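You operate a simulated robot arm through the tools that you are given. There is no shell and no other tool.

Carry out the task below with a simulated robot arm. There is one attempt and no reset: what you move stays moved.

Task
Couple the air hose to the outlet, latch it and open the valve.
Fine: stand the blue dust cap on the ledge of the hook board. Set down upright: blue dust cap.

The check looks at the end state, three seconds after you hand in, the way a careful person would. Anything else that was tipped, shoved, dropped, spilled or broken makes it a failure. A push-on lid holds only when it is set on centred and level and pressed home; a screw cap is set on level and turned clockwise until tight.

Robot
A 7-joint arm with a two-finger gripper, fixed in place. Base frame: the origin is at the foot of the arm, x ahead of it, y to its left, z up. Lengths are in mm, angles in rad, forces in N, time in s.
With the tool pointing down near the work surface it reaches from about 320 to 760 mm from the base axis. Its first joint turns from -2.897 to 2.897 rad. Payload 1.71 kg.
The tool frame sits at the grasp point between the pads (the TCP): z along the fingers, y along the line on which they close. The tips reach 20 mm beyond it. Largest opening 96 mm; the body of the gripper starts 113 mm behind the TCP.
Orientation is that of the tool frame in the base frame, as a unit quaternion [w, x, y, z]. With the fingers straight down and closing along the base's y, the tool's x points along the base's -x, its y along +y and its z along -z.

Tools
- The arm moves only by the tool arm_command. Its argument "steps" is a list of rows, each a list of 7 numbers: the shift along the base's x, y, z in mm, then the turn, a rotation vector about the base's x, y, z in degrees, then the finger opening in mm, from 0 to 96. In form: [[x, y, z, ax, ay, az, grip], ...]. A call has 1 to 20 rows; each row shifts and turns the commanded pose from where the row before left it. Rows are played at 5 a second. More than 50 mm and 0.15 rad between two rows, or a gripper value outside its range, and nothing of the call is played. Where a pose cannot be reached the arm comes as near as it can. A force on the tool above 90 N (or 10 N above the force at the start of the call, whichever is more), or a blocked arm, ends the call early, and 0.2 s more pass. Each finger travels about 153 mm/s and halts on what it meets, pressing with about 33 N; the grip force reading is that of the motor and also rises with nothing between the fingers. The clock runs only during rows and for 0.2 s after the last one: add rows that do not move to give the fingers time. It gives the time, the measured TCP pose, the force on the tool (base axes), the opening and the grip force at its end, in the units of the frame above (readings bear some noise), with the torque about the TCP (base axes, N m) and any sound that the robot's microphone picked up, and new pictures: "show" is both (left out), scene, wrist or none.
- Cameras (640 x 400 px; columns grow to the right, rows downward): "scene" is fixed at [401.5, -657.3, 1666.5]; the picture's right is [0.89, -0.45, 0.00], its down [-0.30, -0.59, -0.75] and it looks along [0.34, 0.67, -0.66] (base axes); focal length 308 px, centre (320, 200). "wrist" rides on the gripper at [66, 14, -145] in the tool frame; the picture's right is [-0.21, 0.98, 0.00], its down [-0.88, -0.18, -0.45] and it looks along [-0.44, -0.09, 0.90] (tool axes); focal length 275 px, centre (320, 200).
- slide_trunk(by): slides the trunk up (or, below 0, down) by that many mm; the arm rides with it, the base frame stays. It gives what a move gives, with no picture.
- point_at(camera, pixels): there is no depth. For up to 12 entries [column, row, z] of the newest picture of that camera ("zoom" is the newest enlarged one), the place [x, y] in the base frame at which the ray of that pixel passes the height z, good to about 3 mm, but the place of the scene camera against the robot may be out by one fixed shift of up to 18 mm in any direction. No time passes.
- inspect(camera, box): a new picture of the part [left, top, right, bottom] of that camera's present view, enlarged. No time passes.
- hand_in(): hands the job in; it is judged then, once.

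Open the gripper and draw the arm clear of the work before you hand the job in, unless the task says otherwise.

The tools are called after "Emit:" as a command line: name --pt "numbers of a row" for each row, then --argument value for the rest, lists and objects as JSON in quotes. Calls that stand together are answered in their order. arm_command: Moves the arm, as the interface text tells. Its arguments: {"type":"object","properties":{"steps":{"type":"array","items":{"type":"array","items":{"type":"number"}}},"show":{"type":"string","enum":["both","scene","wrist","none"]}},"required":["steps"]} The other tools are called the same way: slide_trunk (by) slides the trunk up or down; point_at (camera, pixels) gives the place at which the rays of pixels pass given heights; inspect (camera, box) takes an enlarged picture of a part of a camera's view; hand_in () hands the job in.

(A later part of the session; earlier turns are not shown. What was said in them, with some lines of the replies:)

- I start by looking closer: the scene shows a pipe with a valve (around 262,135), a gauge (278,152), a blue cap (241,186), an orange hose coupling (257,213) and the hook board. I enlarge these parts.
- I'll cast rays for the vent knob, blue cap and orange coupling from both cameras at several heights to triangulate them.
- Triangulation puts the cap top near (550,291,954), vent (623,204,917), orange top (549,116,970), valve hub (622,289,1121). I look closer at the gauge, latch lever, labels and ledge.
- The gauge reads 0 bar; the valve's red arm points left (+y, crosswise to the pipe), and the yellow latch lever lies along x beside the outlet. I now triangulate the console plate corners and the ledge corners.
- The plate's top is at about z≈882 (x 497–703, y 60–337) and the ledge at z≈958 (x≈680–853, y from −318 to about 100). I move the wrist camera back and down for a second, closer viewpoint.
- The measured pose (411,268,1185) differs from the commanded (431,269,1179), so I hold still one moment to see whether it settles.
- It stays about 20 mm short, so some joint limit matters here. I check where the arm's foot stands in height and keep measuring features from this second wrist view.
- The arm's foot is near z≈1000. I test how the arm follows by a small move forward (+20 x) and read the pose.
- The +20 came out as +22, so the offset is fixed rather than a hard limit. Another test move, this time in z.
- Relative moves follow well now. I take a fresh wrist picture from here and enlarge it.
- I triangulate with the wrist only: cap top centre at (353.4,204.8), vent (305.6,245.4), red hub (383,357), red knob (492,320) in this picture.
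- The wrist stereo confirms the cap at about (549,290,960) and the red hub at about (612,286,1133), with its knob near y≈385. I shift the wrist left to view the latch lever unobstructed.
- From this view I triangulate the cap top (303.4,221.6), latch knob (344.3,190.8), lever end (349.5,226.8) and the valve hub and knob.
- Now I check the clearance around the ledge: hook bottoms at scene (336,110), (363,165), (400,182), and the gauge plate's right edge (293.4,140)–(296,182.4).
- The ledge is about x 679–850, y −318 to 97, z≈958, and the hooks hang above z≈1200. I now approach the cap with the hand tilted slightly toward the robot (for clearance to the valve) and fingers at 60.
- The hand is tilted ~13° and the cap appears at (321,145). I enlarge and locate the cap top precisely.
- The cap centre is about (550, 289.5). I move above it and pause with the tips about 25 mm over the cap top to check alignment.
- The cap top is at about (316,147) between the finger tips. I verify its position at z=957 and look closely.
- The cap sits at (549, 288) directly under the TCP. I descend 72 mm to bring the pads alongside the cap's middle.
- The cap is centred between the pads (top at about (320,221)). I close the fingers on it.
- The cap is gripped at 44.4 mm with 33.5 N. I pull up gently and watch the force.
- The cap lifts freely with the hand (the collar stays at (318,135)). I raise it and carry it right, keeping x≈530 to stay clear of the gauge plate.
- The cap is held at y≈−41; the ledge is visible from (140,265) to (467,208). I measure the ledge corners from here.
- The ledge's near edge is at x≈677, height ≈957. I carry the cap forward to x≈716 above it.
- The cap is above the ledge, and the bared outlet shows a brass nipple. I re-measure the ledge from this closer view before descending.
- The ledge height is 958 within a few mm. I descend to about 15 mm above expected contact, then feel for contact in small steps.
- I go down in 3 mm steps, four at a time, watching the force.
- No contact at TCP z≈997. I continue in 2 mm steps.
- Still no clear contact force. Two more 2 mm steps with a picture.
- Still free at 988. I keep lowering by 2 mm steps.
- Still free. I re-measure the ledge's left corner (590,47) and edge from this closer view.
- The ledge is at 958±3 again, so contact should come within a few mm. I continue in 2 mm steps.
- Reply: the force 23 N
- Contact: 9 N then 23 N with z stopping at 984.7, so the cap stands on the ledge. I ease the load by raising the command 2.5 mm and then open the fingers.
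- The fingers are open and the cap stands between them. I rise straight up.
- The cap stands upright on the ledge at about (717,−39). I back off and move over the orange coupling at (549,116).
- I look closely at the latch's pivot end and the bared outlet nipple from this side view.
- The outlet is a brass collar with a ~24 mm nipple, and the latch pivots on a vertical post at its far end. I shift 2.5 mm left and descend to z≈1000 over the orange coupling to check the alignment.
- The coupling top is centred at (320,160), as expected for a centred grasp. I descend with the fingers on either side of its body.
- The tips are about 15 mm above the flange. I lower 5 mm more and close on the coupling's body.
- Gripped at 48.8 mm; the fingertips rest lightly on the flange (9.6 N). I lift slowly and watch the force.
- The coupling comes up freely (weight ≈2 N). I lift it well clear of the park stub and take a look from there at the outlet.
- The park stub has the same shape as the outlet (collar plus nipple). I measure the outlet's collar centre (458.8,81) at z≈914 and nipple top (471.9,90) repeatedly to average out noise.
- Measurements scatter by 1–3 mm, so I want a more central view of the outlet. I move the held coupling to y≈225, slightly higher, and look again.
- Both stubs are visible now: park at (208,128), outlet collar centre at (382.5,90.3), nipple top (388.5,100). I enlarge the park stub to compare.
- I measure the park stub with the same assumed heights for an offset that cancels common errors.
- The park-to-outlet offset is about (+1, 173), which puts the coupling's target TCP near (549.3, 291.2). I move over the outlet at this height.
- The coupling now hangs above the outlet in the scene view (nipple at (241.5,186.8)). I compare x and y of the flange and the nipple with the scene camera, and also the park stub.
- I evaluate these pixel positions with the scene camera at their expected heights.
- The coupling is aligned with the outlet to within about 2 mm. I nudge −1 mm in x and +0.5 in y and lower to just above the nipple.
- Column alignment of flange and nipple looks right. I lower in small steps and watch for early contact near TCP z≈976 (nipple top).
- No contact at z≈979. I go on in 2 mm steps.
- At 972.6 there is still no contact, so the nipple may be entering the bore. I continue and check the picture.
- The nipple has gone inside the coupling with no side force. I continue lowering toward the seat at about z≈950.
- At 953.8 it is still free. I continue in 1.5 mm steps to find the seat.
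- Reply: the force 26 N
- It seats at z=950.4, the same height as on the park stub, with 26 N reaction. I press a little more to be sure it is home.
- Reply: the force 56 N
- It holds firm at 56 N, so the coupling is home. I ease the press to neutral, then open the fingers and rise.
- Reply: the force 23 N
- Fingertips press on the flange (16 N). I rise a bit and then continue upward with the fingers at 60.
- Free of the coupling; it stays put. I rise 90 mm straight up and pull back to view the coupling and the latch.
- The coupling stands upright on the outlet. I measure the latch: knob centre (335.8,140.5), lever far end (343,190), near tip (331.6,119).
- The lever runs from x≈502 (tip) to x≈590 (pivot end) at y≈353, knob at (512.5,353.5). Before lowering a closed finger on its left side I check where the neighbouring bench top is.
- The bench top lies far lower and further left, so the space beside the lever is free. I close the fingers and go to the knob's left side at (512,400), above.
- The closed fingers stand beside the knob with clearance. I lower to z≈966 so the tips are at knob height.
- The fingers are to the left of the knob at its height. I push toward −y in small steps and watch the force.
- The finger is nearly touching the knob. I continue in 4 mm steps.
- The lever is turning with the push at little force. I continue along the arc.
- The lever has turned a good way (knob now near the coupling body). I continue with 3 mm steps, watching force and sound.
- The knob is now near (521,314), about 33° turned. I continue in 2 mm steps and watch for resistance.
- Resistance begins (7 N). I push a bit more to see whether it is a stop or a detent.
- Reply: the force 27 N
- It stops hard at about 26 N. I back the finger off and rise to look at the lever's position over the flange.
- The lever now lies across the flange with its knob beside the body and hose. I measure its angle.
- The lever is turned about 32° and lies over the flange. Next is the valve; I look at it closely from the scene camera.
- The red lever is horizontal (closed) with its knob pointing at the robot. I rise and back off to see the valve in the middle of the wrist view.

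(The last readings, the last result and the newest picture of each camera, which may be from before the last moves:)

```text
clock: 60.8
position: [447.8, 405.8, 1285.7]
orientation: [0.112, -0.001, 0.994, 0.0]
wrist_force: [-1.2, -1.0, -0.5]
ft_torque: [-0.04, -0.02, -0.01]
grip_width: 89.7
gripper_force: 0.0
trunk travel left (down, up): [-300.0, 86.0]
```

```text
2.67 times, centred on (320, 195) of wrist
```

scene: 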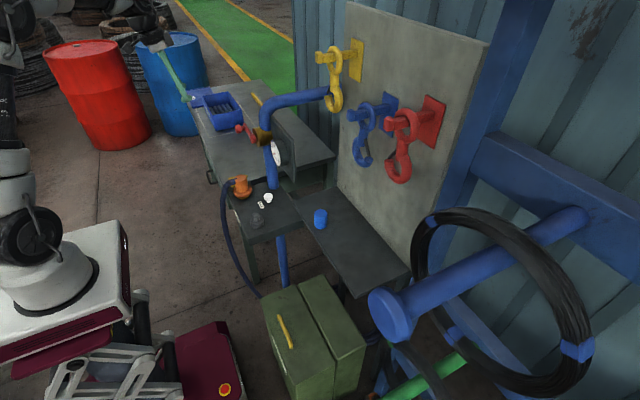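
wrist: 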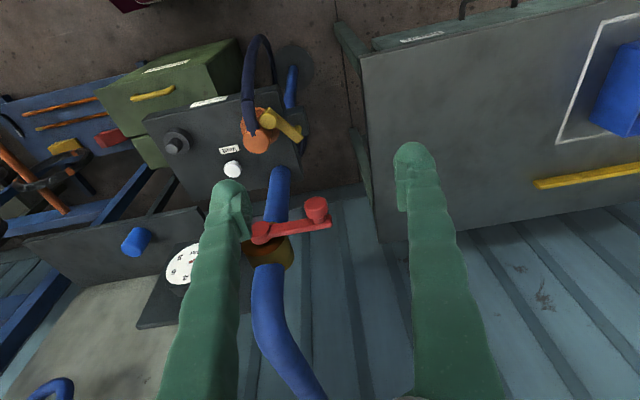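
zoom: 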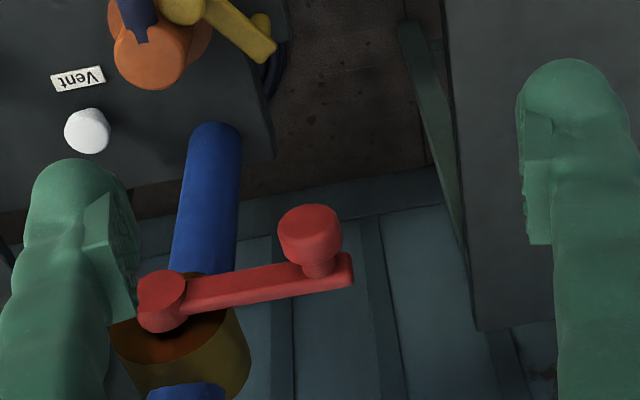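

Good view of the valve at (255–330, 200–240). I enlarge it.

Emit:
inspect --camera "wrist" --box '[240, 180, 340, 250]'

```text
5.71 times, centred on (290, 215) of wrist
```

zoom: 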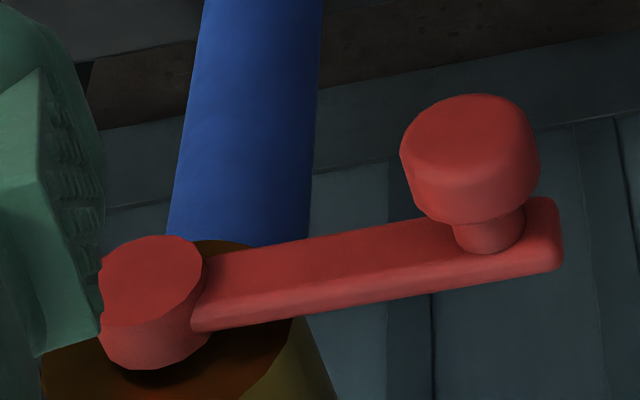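

I cross-check the knob and hub positions with both cameras.

Emit:
point_at --camera "scene" --pixels '[[237.5, 129, 1115], [237.5, 129, 1115], [237.5, 129, 1130], [237.5, 129, 1130], [252.9, 139.8, 1115], [252.9, 139.8, 1115], [252.9, 139.8, 1130], [252.9, 139.8, 1130]]'

Emit:
point_at --camera "wrist" --pixels '[[314.85, 202.9, 1115], [314.85, 202.9, 1115], [314.85, 202.9, 1130], [314.85, 202.9, 1130], [260.6, 228.5, 1115], [260.6, 228.5, 1115], [260.6, 228.5, 1130], [260.6, 228.5, 1130]]'

```text
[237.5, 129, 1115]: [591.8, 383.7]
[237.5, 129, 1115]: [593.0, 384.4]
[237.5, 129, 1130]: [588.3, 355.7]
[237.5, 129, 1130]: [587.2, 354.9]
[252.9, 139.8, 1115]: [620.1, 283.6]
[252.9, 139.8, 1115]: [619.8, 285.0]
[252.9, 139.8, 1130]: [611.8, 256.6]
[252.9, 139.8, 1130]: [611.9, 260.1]
```

```text
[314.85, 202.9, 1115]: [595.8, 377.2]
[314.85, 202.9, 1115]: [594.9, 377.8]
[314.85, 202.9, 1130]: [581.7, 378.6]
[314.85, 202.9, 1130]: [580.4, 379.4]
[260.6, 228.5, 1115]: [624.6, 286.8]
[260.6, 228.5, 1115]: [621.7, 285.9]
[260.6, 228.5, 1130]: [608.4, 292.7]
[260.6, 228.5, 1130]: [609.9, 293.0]
```

Knob front is about (589,378,1123), hub front about (617,289,1122), so the lever arm is ~89 mm. I move above the knob with the fingers at 60 to straddle it in y.

Emit:
arm_command --pt "37 -7 -15 0 0 0 60" --pt "37 -7 -15 0 0 0 60" --pt "37 -7 -20 0 0 0 60" --pt "36 -7 -20 0 0 0 60" --pt "0 0 0 0 0 0 60" --pt "0 0 0 0 0 0 60"

Emit:
inspect --camera "wrist" --box '[220, 80, 420, 230]'

Emit:
inspect --camera "scene" --box '[205, 70, 305, 180]'

```text
clock: 62.2
position: [594.6, 375.4, 1211.6]
orientation: [0.111, -0.001, 0.994, 0.0]
wrist_force: [-0.7, 0.7, -1.2]
ft_torque: [0.01, -0.02, -0.02]
grip_width: 59.9
gripper_force: 0.2
trunk travel left (down, up): [-300.0, 86.0]
```

scene: 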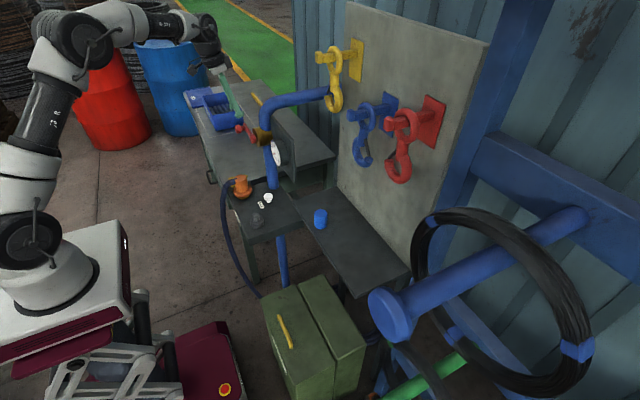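
wrist: 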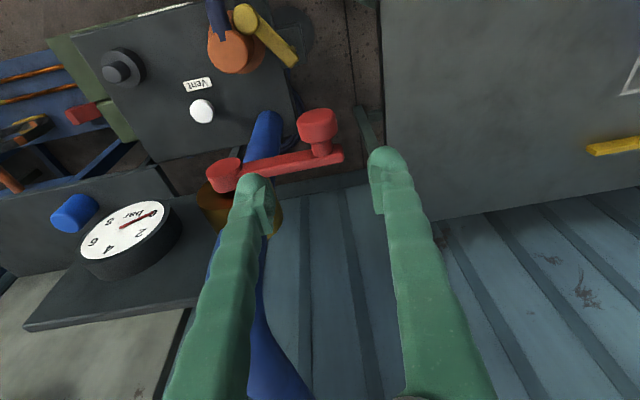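

```text
2.67 times, centred on (320, 155) of wrist
```

zoom: 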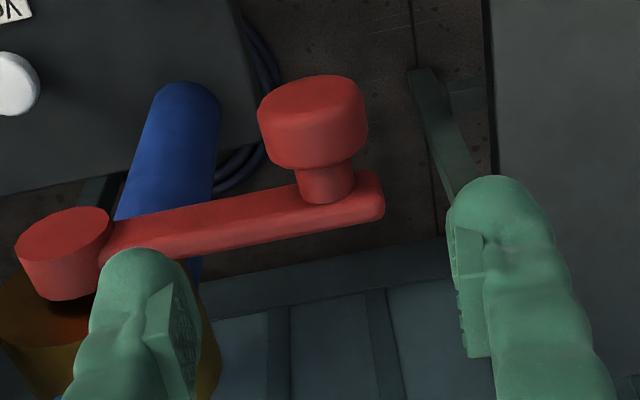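

```text
3.64 times, centred on (255, 125) of scene
```

zoom: 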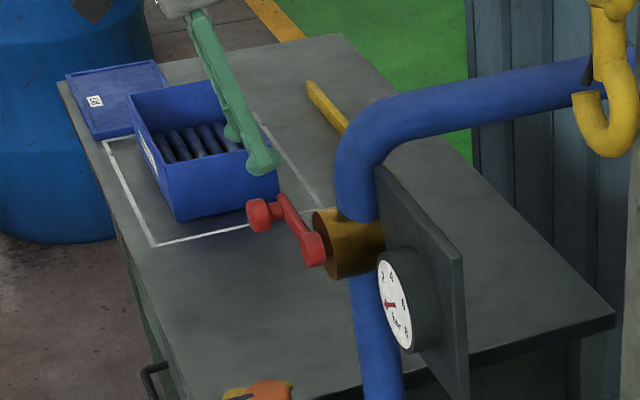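

The knob projects exactly where expected between the fingers. I descend so the pads straddle it.

Emit:
arm_command --pt "0 1.5 -25 0 0 0 60" --pt "0 0 -25 0 0 0 60" --pt "0 0 -20 0 0 0 60" --pt "0 0 -18 0 0 0 60" --pt "0 0 0 0 0 0 60" --pt "0 0 0 0 0 0 60"

Emit:
inspect --camera "wrist" --box '[220, 100, 420, 260]'

Emit:
inspect --camera "scene" --box '[205, 80, 305, 180]'

```text
clock: 63.6
position: [595.9, 377.8, 1123.5]
orientation: [0.111, -0.001, 0.994, 0.001]
wrist_force: [-0.6, 0.7, 0.9]
ft_torque: [-0.02, -0.02, 0.05]
grip_width: 60.0
gripper_force: 0.1
trunk travel left (down, up): [-300.0, 86.0]
```

scene: 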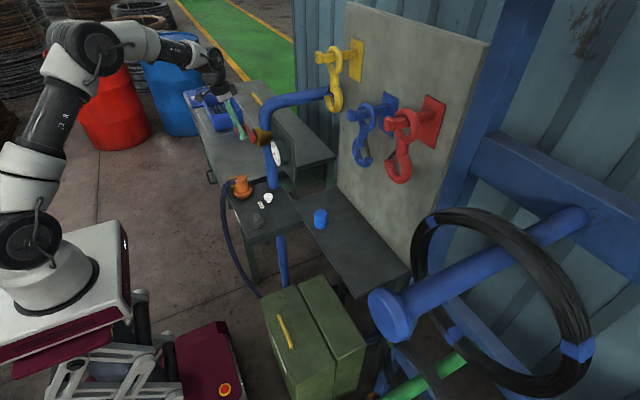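
wrist: 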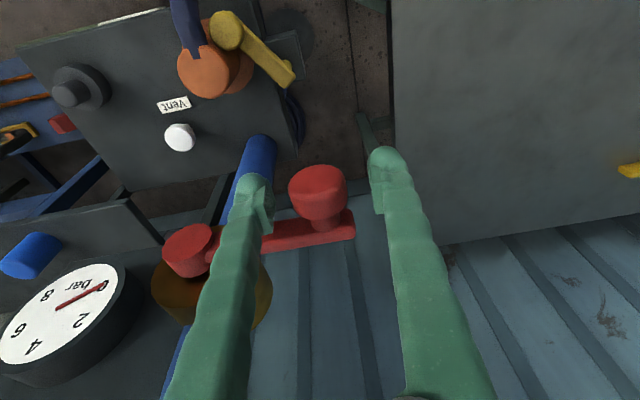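

```text
2.50 times, centred on (320, 180) of wrist
```

zoom: 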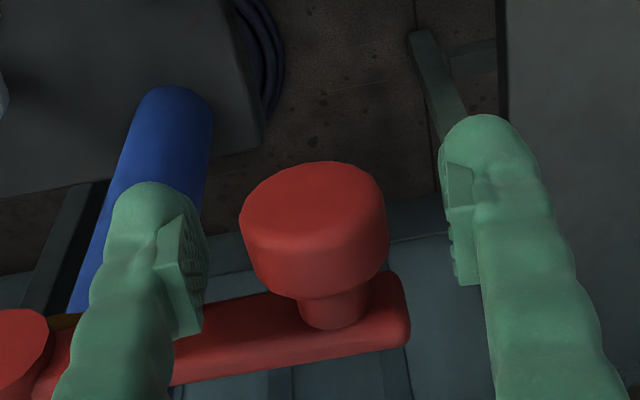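

```text
4.00 times, centred on (255, 130) of scene
```

zoom: 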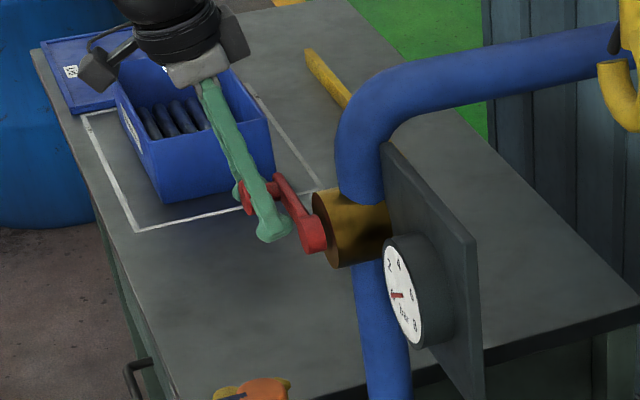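

The knob sits at (318,190), right at the TCP's place between the pads. I close on it.

Emit:
arm_command --pt "0 0 0 0 0 0 15" --pt "0 0 0 0 0 0 15" --pt "0 0 0 0 0 0 15" --show "wrist"

```text
clock: 64.4
position: [596.3, 378.1, 1123.9]
orientation: [0.111, -0.001, 0.994, 0.0]
wrist_force: [-1.0, -1.7, -0.1]
ft_torque: [0.04, 0.04, 0.0]
grip_width: 28.4
gripper_force: 34.8
trunk travel left (down, up): [-300.0, 86.0]
```

wrist: 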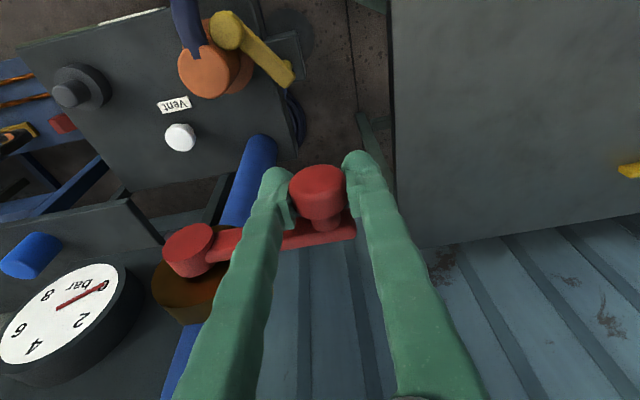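

Gripped at 28.4 mm. I test the downward direction with a few mm and read the force.

Emit:
arm_command --pt "0 0 -3 0 0 0 15" --pt "0 -0.2 -3 0 0 0 15" --pt "0 0 0 0 0 0 15" --show "none"

```text
clock: 65.2
position: [596.0, 378.1, 1123.4]
orientation: [0.115, -0.002, 0.993, 0.004]
wrist_force: [-1.1, 2.7, 34.1]
ft_torque: [-0.05, 0.04, -0.01]
grip_width: 28.5
gripper_force: 35.2
trunk travel left (down, up): [-300.0, 86.0]
```

Downward is blocked at once (34 N, no motion), so the valve opens upward. I return to neutral and try up.

Emit:
arm_command --pt "0 0.2 3 0 0 0 15" --pt "0 0 3 0 0 0 15" --pt "0 0 3 0 0 0 15" --pt "0 -0.2 3 0 0 0 15" --pt "0 0 0 0 0 0 15" --show "none"

```text
clock: 66.4
position: [595.6, 377.9, 1128.6]
orientation: [0.109, -0.001, 0.994, -0.001]
wrist_force: [-1.4, 7.2, -4.8]
ft_torque: [0.3, 0.67, 0.03]
grip_width: 28.7
gripper_force: 34.8
trunk travel left (down, up): [-300.0, 86.0]
```

It moves upward with only ~5 N. I follow the arc (radius ≈89 about y≈289, z≈1123) in small steps.

Emit:
arm_command --pt "0 -0.5 5 0 0 0 15" --pt "0 -0.7 4.5 0 0 0 15" --pt "0 -1.7 7.5 0 0 0 15" --pt "0 -2.3 7.4 0 0 0 15" --pt "0 0 0 0 0 0 15" --show "none"

```text
clock: 67.6
position: [595.4, 373.8, 1155.3]
orientation: [0.113, -0.002, 0.994, 0.001]
wrist_force: [-5.5, 11.6, 0.9]
ft_torque: [0.21, 0.31, 0.0]
grip_width: 28.5
gripper_force: 35.1
trunk travel left (down, up): [-300.0, 86.0]
```

The path is fine so far but with 12 N sideways. I look at the picture to check that the lever really follows.

Emit:
arm_command --pt "0 1 0 0 0 0 15" --pt "0 0 0 0 0 0 15"

Emit:
inspect --camera "wrist" --box '[150, 120, 400, 300]'

Emit:
inspect --camera "scene" --box '[205, 80, 305, 180]'

```text
clock: 68.2
position: [595.0, 373.9, 1155.8]
orientation: [0.112, -0.002, 0.994, 0.0]
wrist_force: [-5.6, 9.9, 3.4]
ft_torque: [-0.01, 0.05, 0.02]
grip_width: 28.5
gripper_force: 34.6
trunk travel left (down, up): [-300.0, 86.0]
```

scene: 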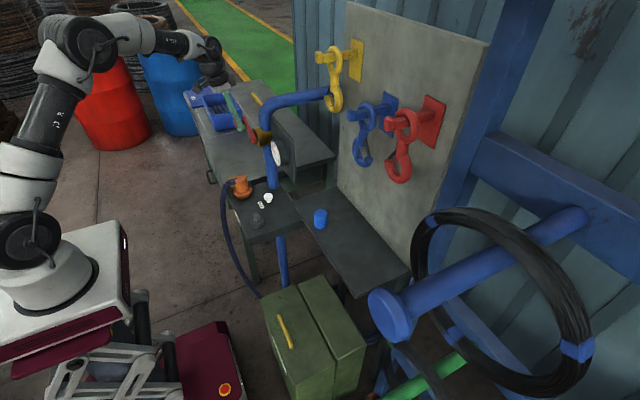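
wrist: 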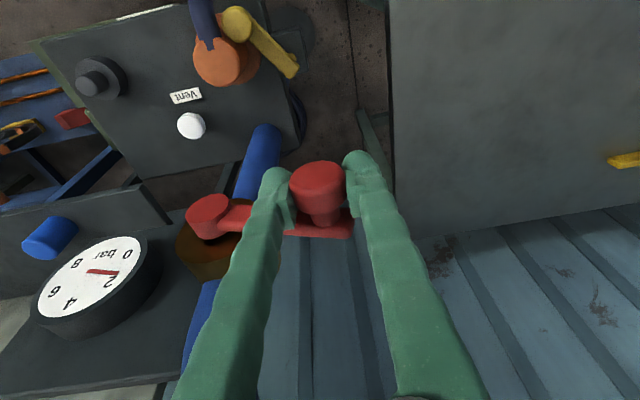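

```text
2.22 times, centred on (275, 210) of wrist
```

zoom: 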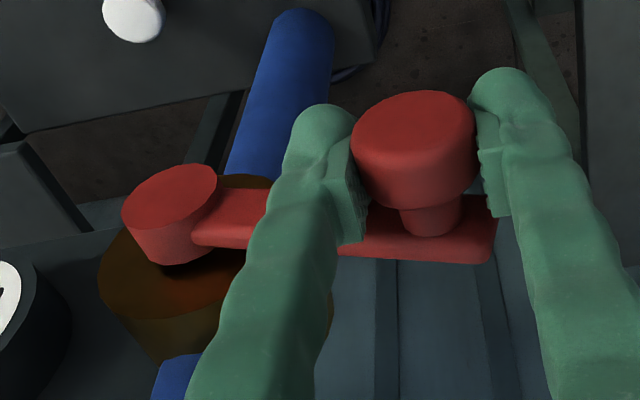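

```text
4.00 times, centred on (255, 130) of scene
```

zoom: 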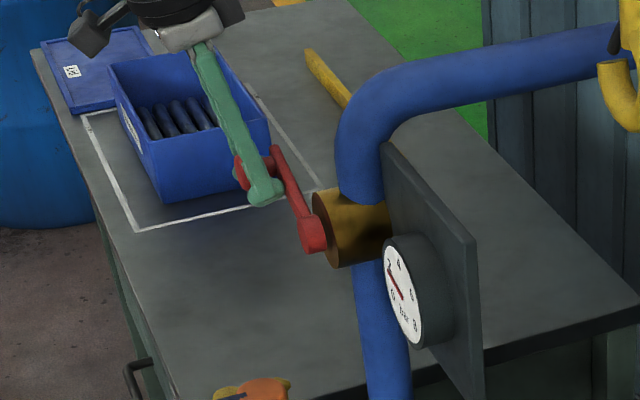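

The gauge needle is rising and the lever follows. I continue along the arc to about 40°.

Emit:
arm_command --pt "0 -2 5 0 0 0 15" --pt "0 -3.4 6.9 0 0 0 15" --pt "0 -4.2 6.5 0 0 0 15" --pt "0 -4.7 6.2 0 0 0 15" --pt "0 0 0 0 0 0 15" --show "scene"

Emit:
inspect --camera "scene" --box '[205, 80, 305, 180]'

```text
clock: 69.4
position: [595.3, 363.0, 1182.6]
orientation: [0.113, -0.001, 0.994, 0.003]
wrist_force: [0.6, 25.7, 11.5]
ft_torque: [0.37, 0.28, 0.05]
grip_width: 28.0
gripper_force: 35.3
trunk travel left (down, up): [-300.0, 86.0]
```

scene: 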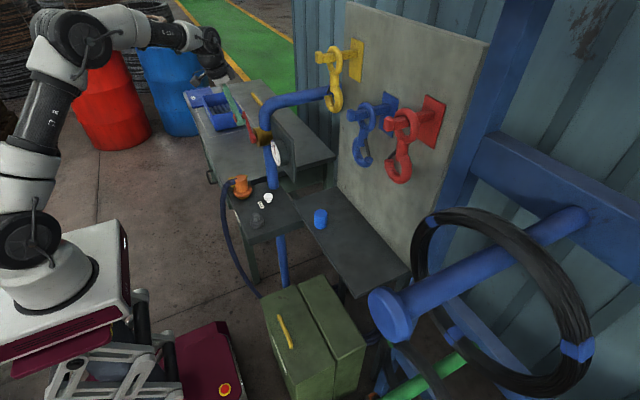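

```text
4.00 times, centred on (255, 130) of scene
```

zoom: 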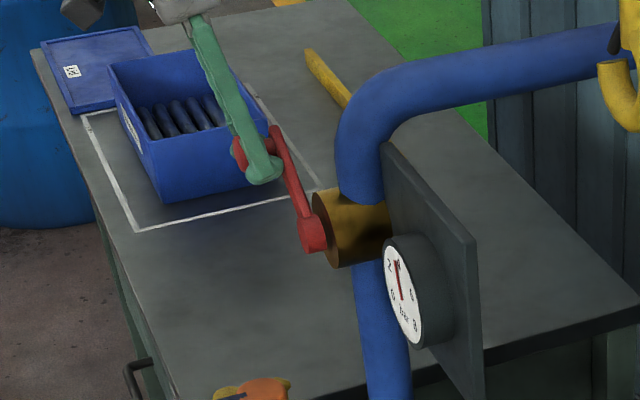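

Force is mostly radial (28 N outward), so my arc is a bit too tight: hub is nearer (288, 1130) with radius ~91. I shift outward and continue.

Emit:
arm_command --pt "0 1 6 0 0 0 15" --pt "0 -3 5 0 0 0 15" --pt "0 -5.3 5.9 0 0 0 15" --pt "0 -5.8 5.4 0 0 0 15" --pt "0 0 0 0 0 0 15" --show "scene"

Emit:
inspect --camera "scene" --box '[205, 80, 305, 180]'

```text
clock: 70.6
position: [595.7, 347.1, 1201.1]
orientation: [0.111, 0.0, 0.994, -0.001]
wrist_force: [-2.2, 13.7, 6.4]
ft_torque: [0.43, 0.16, -0.05]
grip_width: 28.0
gripper_force: 35.5
trunk travel left (down, up): [-300.0, 86.0]
```

scene: 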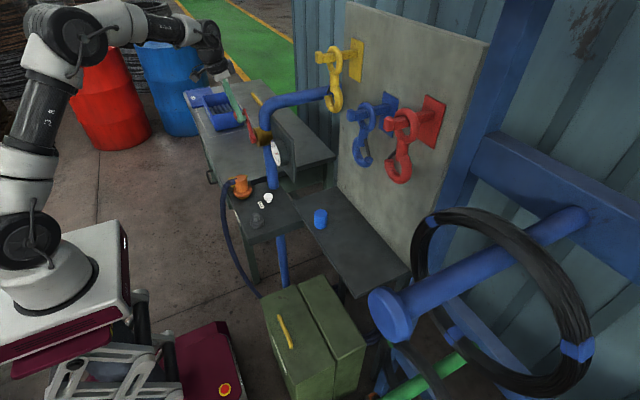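

```text
4.00 times, centred on (255, 130) of scene
```

zoom: 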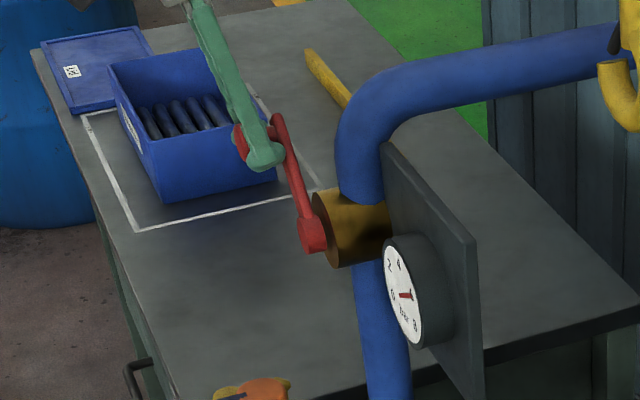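

The gauge is already near 6 bar; the lever is at about 50°. I continue along the arc.

Emit:
arm_command --pt "0 -5.6 5.9 0 0 0 15" --pt "0 -6.8 4.3 0 0 0 15" --pt "0 -7.1 3.7 0 0 0 15" --pt "0 -7.4 3.1 0 0 0 15" --pt "0 0 0 0 0 0 15" --show "scene"

Emit:
inspect --camera "scene" --box '[205, 80, 305, 180]'

```text
clock: 71.8
position: [596.9, 318.2, 1218.1]
orientation: [0.111, -0.001, 0.994, -0.001]
wrist_force: [-0.2, 2.9, -6.6]
ft_torque: [0.38, -0.16, -0.02]
grip_width: 28.3
gripper_force: 34.8
trunk travel left (down, up): [-300.0, 86.0]
```

scene: 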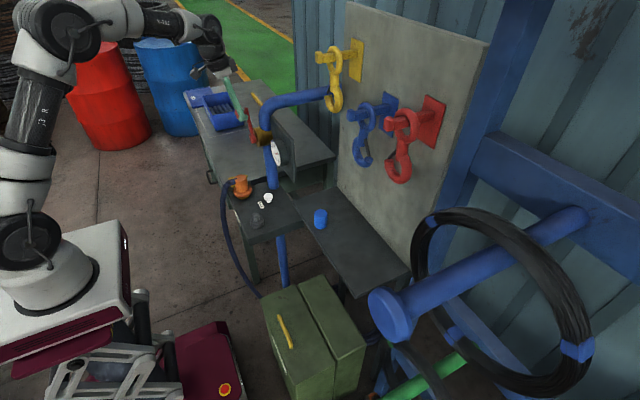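

```text
4.00 times, centred on (255, 130) of scene
```

zoom: 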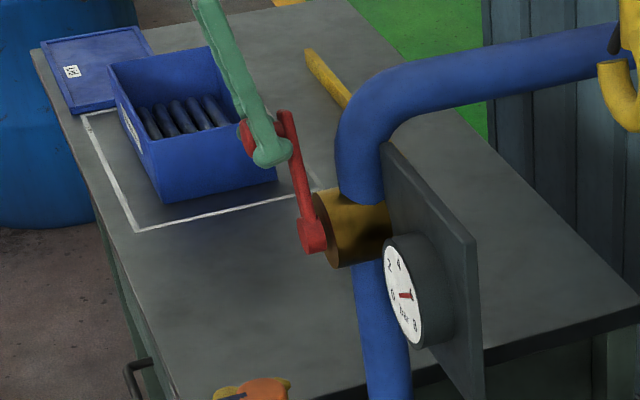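

At about 71° now. I continue to vertical.

Emit:
arm_command --pt "0 -7.7 1.8 0 0 0 15" --pt "0 -7.9 1.3 0 0 0 15" --pt "0 -8 0.7 0 0 0 15" --pt "0 0 0 0 0 0 15" --show "none"

```text
clock: 72.8
position: [595.9, 295.3, 1224.5]
orientation: [0.112, -0.001, 0.994, 0.0]
wrist_force: [0.7, 6.8, -3.1]
ft_torque: [0.6, -0.12, 0.05]
grip_width: 28.3
gripper_force: 35.2
trunk travel left (down, up): [-300.0, 86.0]
```

Nearly vertical. I continue until it meets its stop.

Emit:
arm_command --pt "0 -4 0.3 0 0 0 15" --pt "0 -4 0 0 0 0 15" --pt "0 0 0 0 0 0 15" --show "both"

Emit:
inspect --camera "scene" --box '[205, 80, 305, 180]'

Emit:
inspect --camera "wrist" --box '[200, 120, 440, 300]'

```text
clock: 73.6
position: [597.1, 290.3, 1222.8]
orientation: [0.112, -0.001, 0.994, 0.0]
wrist_force: [1.6, 13.7, 1.0]
ft_torque: [0.2, 0.2, -0.02]
grip_width: 28.4
gripper_force: 35.0
trunk travel left (down, up): [-300.0, 86.0]
```

scene: 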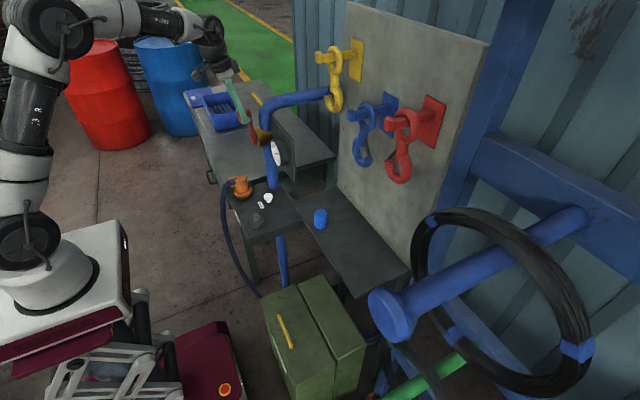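
wrist: 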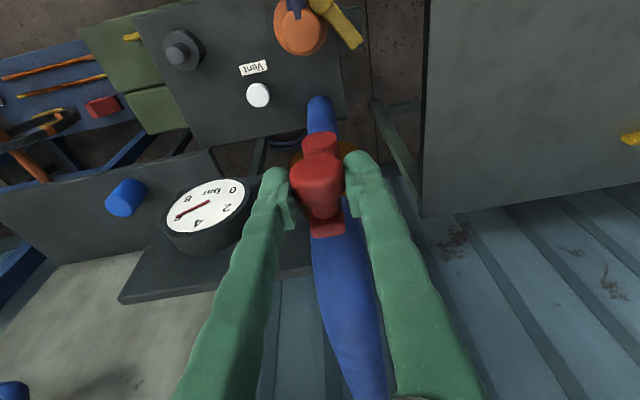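

```text
4.00 times, centred on (255, 130) of scene
```

zoom: 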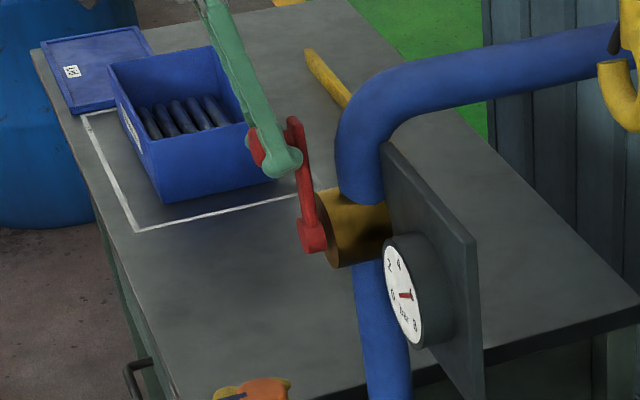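

```text
2.22 times, centred on (320, 210) of wrist
```

zoom: 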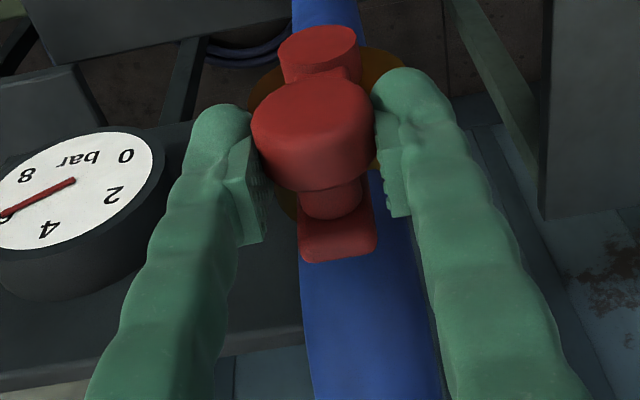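

The lever is practically vertical and the gauge shows 6 bar. One more small push to make sure it is at its stop.

Emit:
arm_command --pt "0 -3 0 0 0 0 15" --pt "0 0 0 0 0 0 15" --show "none"

```text
clock: 74.2
position: [595.4, 289.7, 1223.7]
orientation: [0.111, -0.003, 0.994, 0.001]
wrist_force: [2.4, 26.8, 1.3]
ft_torque: [0.42, -0.01, 0.05]
grip_width: 28.0
gripper_force: 34.7
trunk travel left (down, up): [-300.0, 86.0]
```

It is at its stop (27 N, no motion). I relax the push, open the fingers and rise clear.

Emit:
arm_command --pt "0 3 0 0 0 0 15" --pt "0 1.5 0 0 0 0 15" --pt "0 0 0 0 0 0 40" --pt "0 0 0 0 0 0 60" --pt "0 0 0 0 0 0 60" --show "none"

Emit:
arm_command --pt "0 0 20 0 0 0 60" --pt "0 0 30 0 0 0 60" --pt "-30 0 30 0 0 0 60" --pt "-40 0 0 0 0 0 60" --pt "-40 0 0 0 0 0 60" --pt "0 0 0 0 0 0 60" --pt "0 0 0 0 0 0 60"

Emit:
inspect --camera "scene" --box '[205, 100, 305, 220]'

Emit:
inspect --camera "wrist" --box '[200, 80, 440, 260]'

```text
clock: 75.4
position: [596.0, 288.6, 1223.2]
orientation: [0.112, 0.0, 0.994, 0.0]
wrist_force: [1.0, 1.0, -0.2]
ft_torque: [0.05, 0.03, -0.03]
grip_width: 60.1
gripper_force: 0.1
trunk travel left (down, up): [-300.0, 86.0]
```

```text
clock: 77.0
position: [486.9, 289.4, 1304.3]
orientation: [0.112, -0.001, 0.994, 0.0]
wrist_force: [1.2, -0.1, 0.3]
ft_torque: [0.02, -0.04, 0.02]
grip_width: 59.8
gripper_force: 0.1
trunk travel left (down, up): [-300.0, 86.0]
```

scene: 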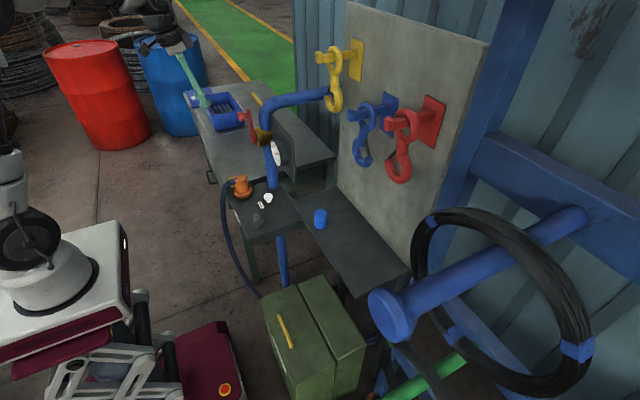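
wrist: 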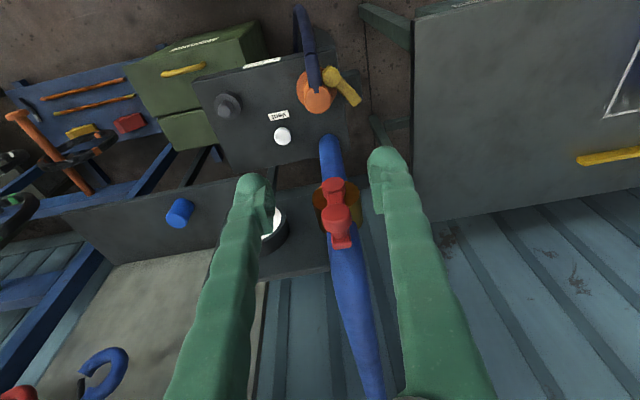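

```text
3.33 times, centred on (255, 160) of scene
```

zoom: 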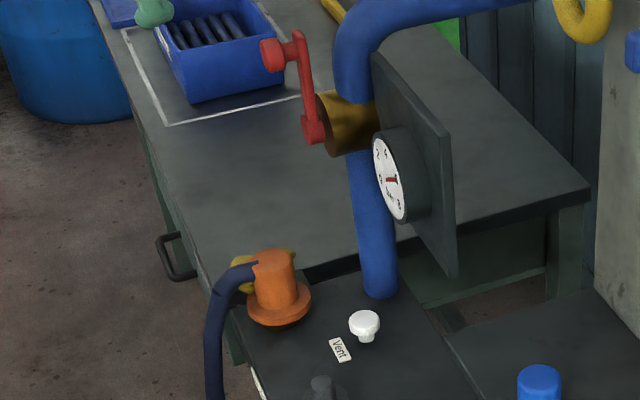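

```text
2.22 times, centred on (320, 170) of wrist
```

zoom: 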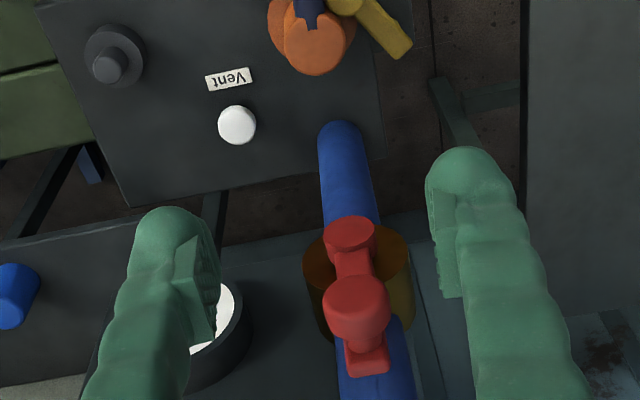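

The valve lever stands vertical. I check gauge, coupling, latch and cap once more.

Emit:
inspect --camera "scene" --box '[262, 135, 292, 170]'

Emit:
inspect --camera "scene" --box '[215, 160, 275, 220]'

Emit:
inspect --camera "wrist" --box '[270, 50, 370, 120]'

Emit:
inspect --camera "scene" --box '[295, 195, 345, 245]'

```text
11.43 times, centred on (277, 152) of scene
```

zoom: 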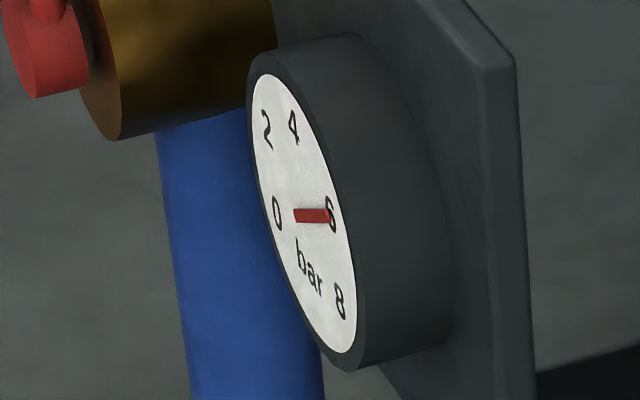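

```text
6.67 times, centred on (245, 190) of scene
```

zoom: 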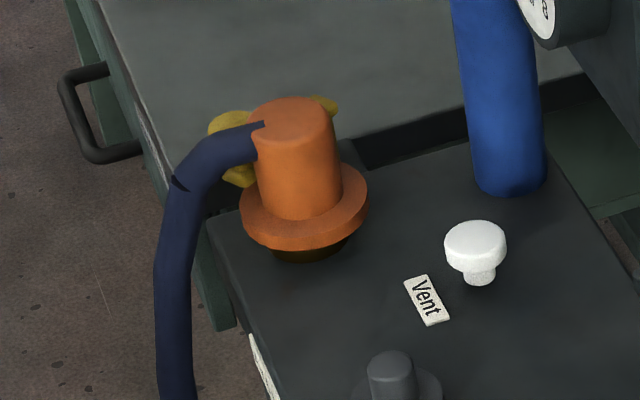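

```text
5.71 times, centred on (320, 85) of wrist
```

zoom: 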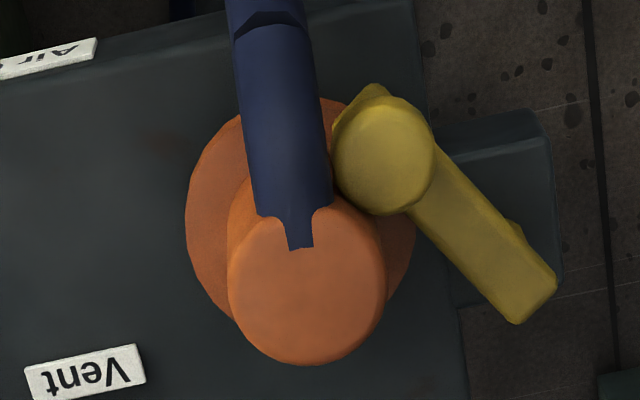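

```text
8.00 times, centred on (320, 220) of scene
```

zoom: 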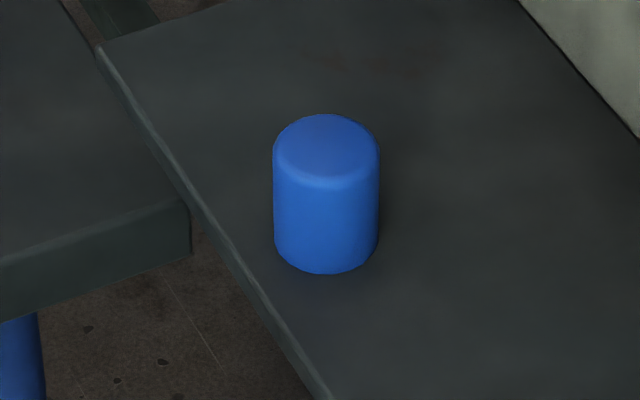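

Gauge reads 6 bar, the coupling is level, the latch lies over the flange and the cap stands upright. I measure the latch lever's angle again from this view.

Emit:
point_at --camera "wrist" --pixels '[[331.2, 77.1, 960], [331.2, 77.1, 960], [331.2, 77.1, 960], [331.2, 77.1, 960], [357.3, 104.3, 937], [357.3, 104.3, 937], [357.3, 104.3, 937], [357.3, 104.3, 937], [318, 100.2, 974], [318, 100.2, 974], [318, 100.2, 974], [318, 100.2, 974]]'

```text
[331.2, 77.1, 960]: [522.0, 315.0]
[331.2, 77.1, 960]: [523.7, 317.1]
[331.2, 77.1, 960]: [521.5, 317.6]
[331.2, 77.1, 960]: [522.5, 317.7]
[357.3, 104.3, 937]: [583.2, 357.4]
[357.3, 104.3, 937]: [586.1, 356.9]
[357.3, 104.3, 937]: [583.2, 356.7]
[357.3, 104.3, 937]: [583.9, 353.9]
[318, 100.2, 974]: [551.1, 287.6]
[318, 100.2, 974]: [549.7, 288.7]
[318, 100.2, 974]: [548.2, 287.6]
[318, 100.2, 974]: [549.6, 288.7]
```

The lever is at 32°, its knob touching the coupling's body, so it is as far over the flange as it can go. I draw the arm back, open the gripper fully and wait to see that everything stays stable.

Emit:
arm_command --pt "-20 -10 0 0 0 0 96" --pt "-25 -10 0 0 0 0 96" --pt "-15 0 0 0 0 0 96" --pt "0 0 0 0 0 0 96" --pt "0 0 0 0 0 0 96" --pt "0 0 0 0 0 0 96" --pt "0 0 0 0 0 0 96" --pt "0 0 0 0 0 0 96" --pt "0 0 0 0 0 0 96" --pt "0 0 0 0 0 0 96" --pt "0 0 0 0 0 0 96" --pt "0 0 0 0 0 0 96"

Emit:
inspect --camera "scene" --box '[205, 100, 345, 250]'

Emit:
inspect --camera "wrist" --box '[200, 60, 440, 260]'

```text
clock: 79.6
position: [425.6, 269.9, 1305.3]
orientation: [0.112, -0.001, 0.994, 0.001]
wrist_force: [0.0, 0.1, 0.8]
ft_torque: [-0.01, 0.02, 0.02]
grip_width: 96.0
gripper_force: 0.0
trunk travel left (down, up): [-300.0, 86.0]
```

scene: 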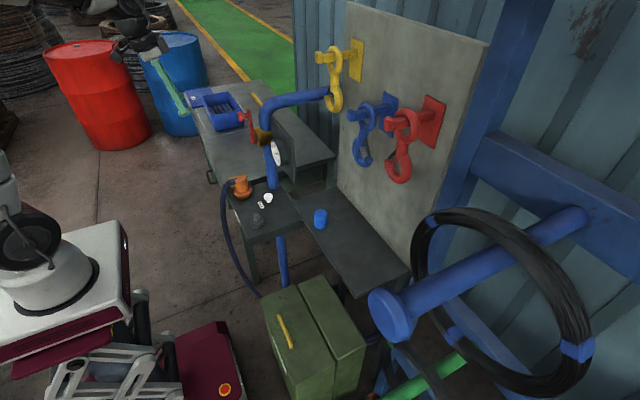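
wrist: 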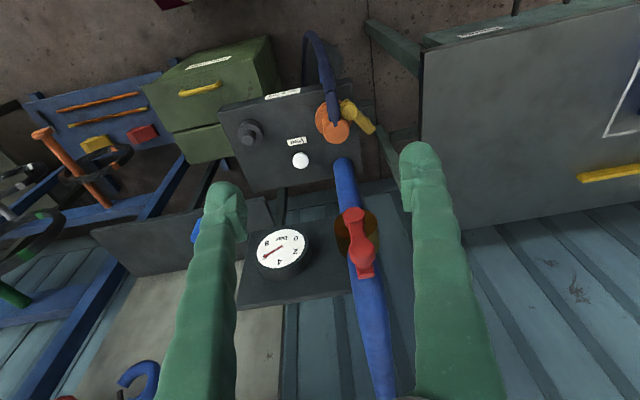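

```text
2.67 times, centred on (275, 175) of scene
```

zoom: 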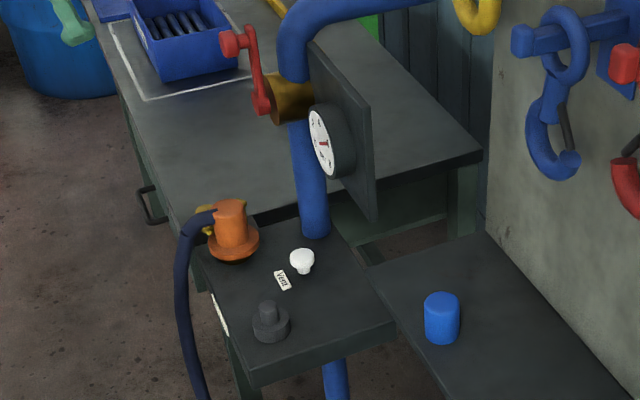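

```text
2.00 times, centred on (320, 160) of wrist
```

zoom: 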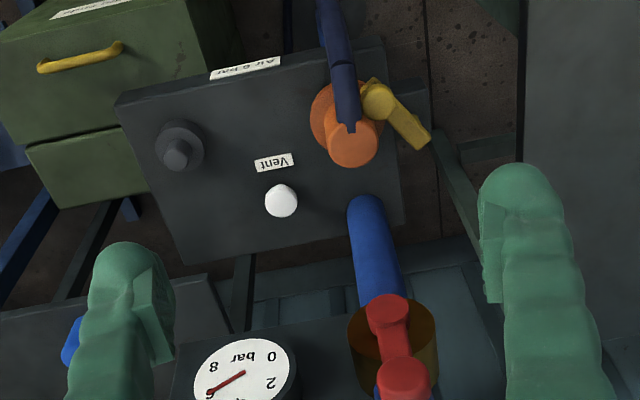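

Everything is stable: the gauge holds 6 bar, the coupling is seated and latched, the valve lever is vertical, the cap stands upright on the ledge, and the arm is clear with the gripper open. I hand in.

Emit:
hand_in

```text
The job is handed in.
```

The air hose is coupled to the outlet and latched, the valve is open, and the blue dust cap stands upright on the hook-board ledge. I have handed the job in; I don't have the check's verdict.

- **Dust cap:** it is standing on the ledge about 40 mm back from the front edge. It did not move after I set it down.
- **Hose coupling:** it sits on the outlet at the same height it had on its park stub. It did not move when I pressed it down with 56 N.
- **Latch:** I swung the yellow lever over the coupling's flange until it stopped, at about 32°. Its knob rests against the coupling body, so it cannot go further. I heard no click, so I'm relying on its position.
- **Valve:** the red lever only turned upward. It is now vertical and against its stop, and the gauge holds steady at 6 bar with no leak sound.

I did not touch the vent knob or anything else around the console. The arm is drawn back with the gripper fully open.
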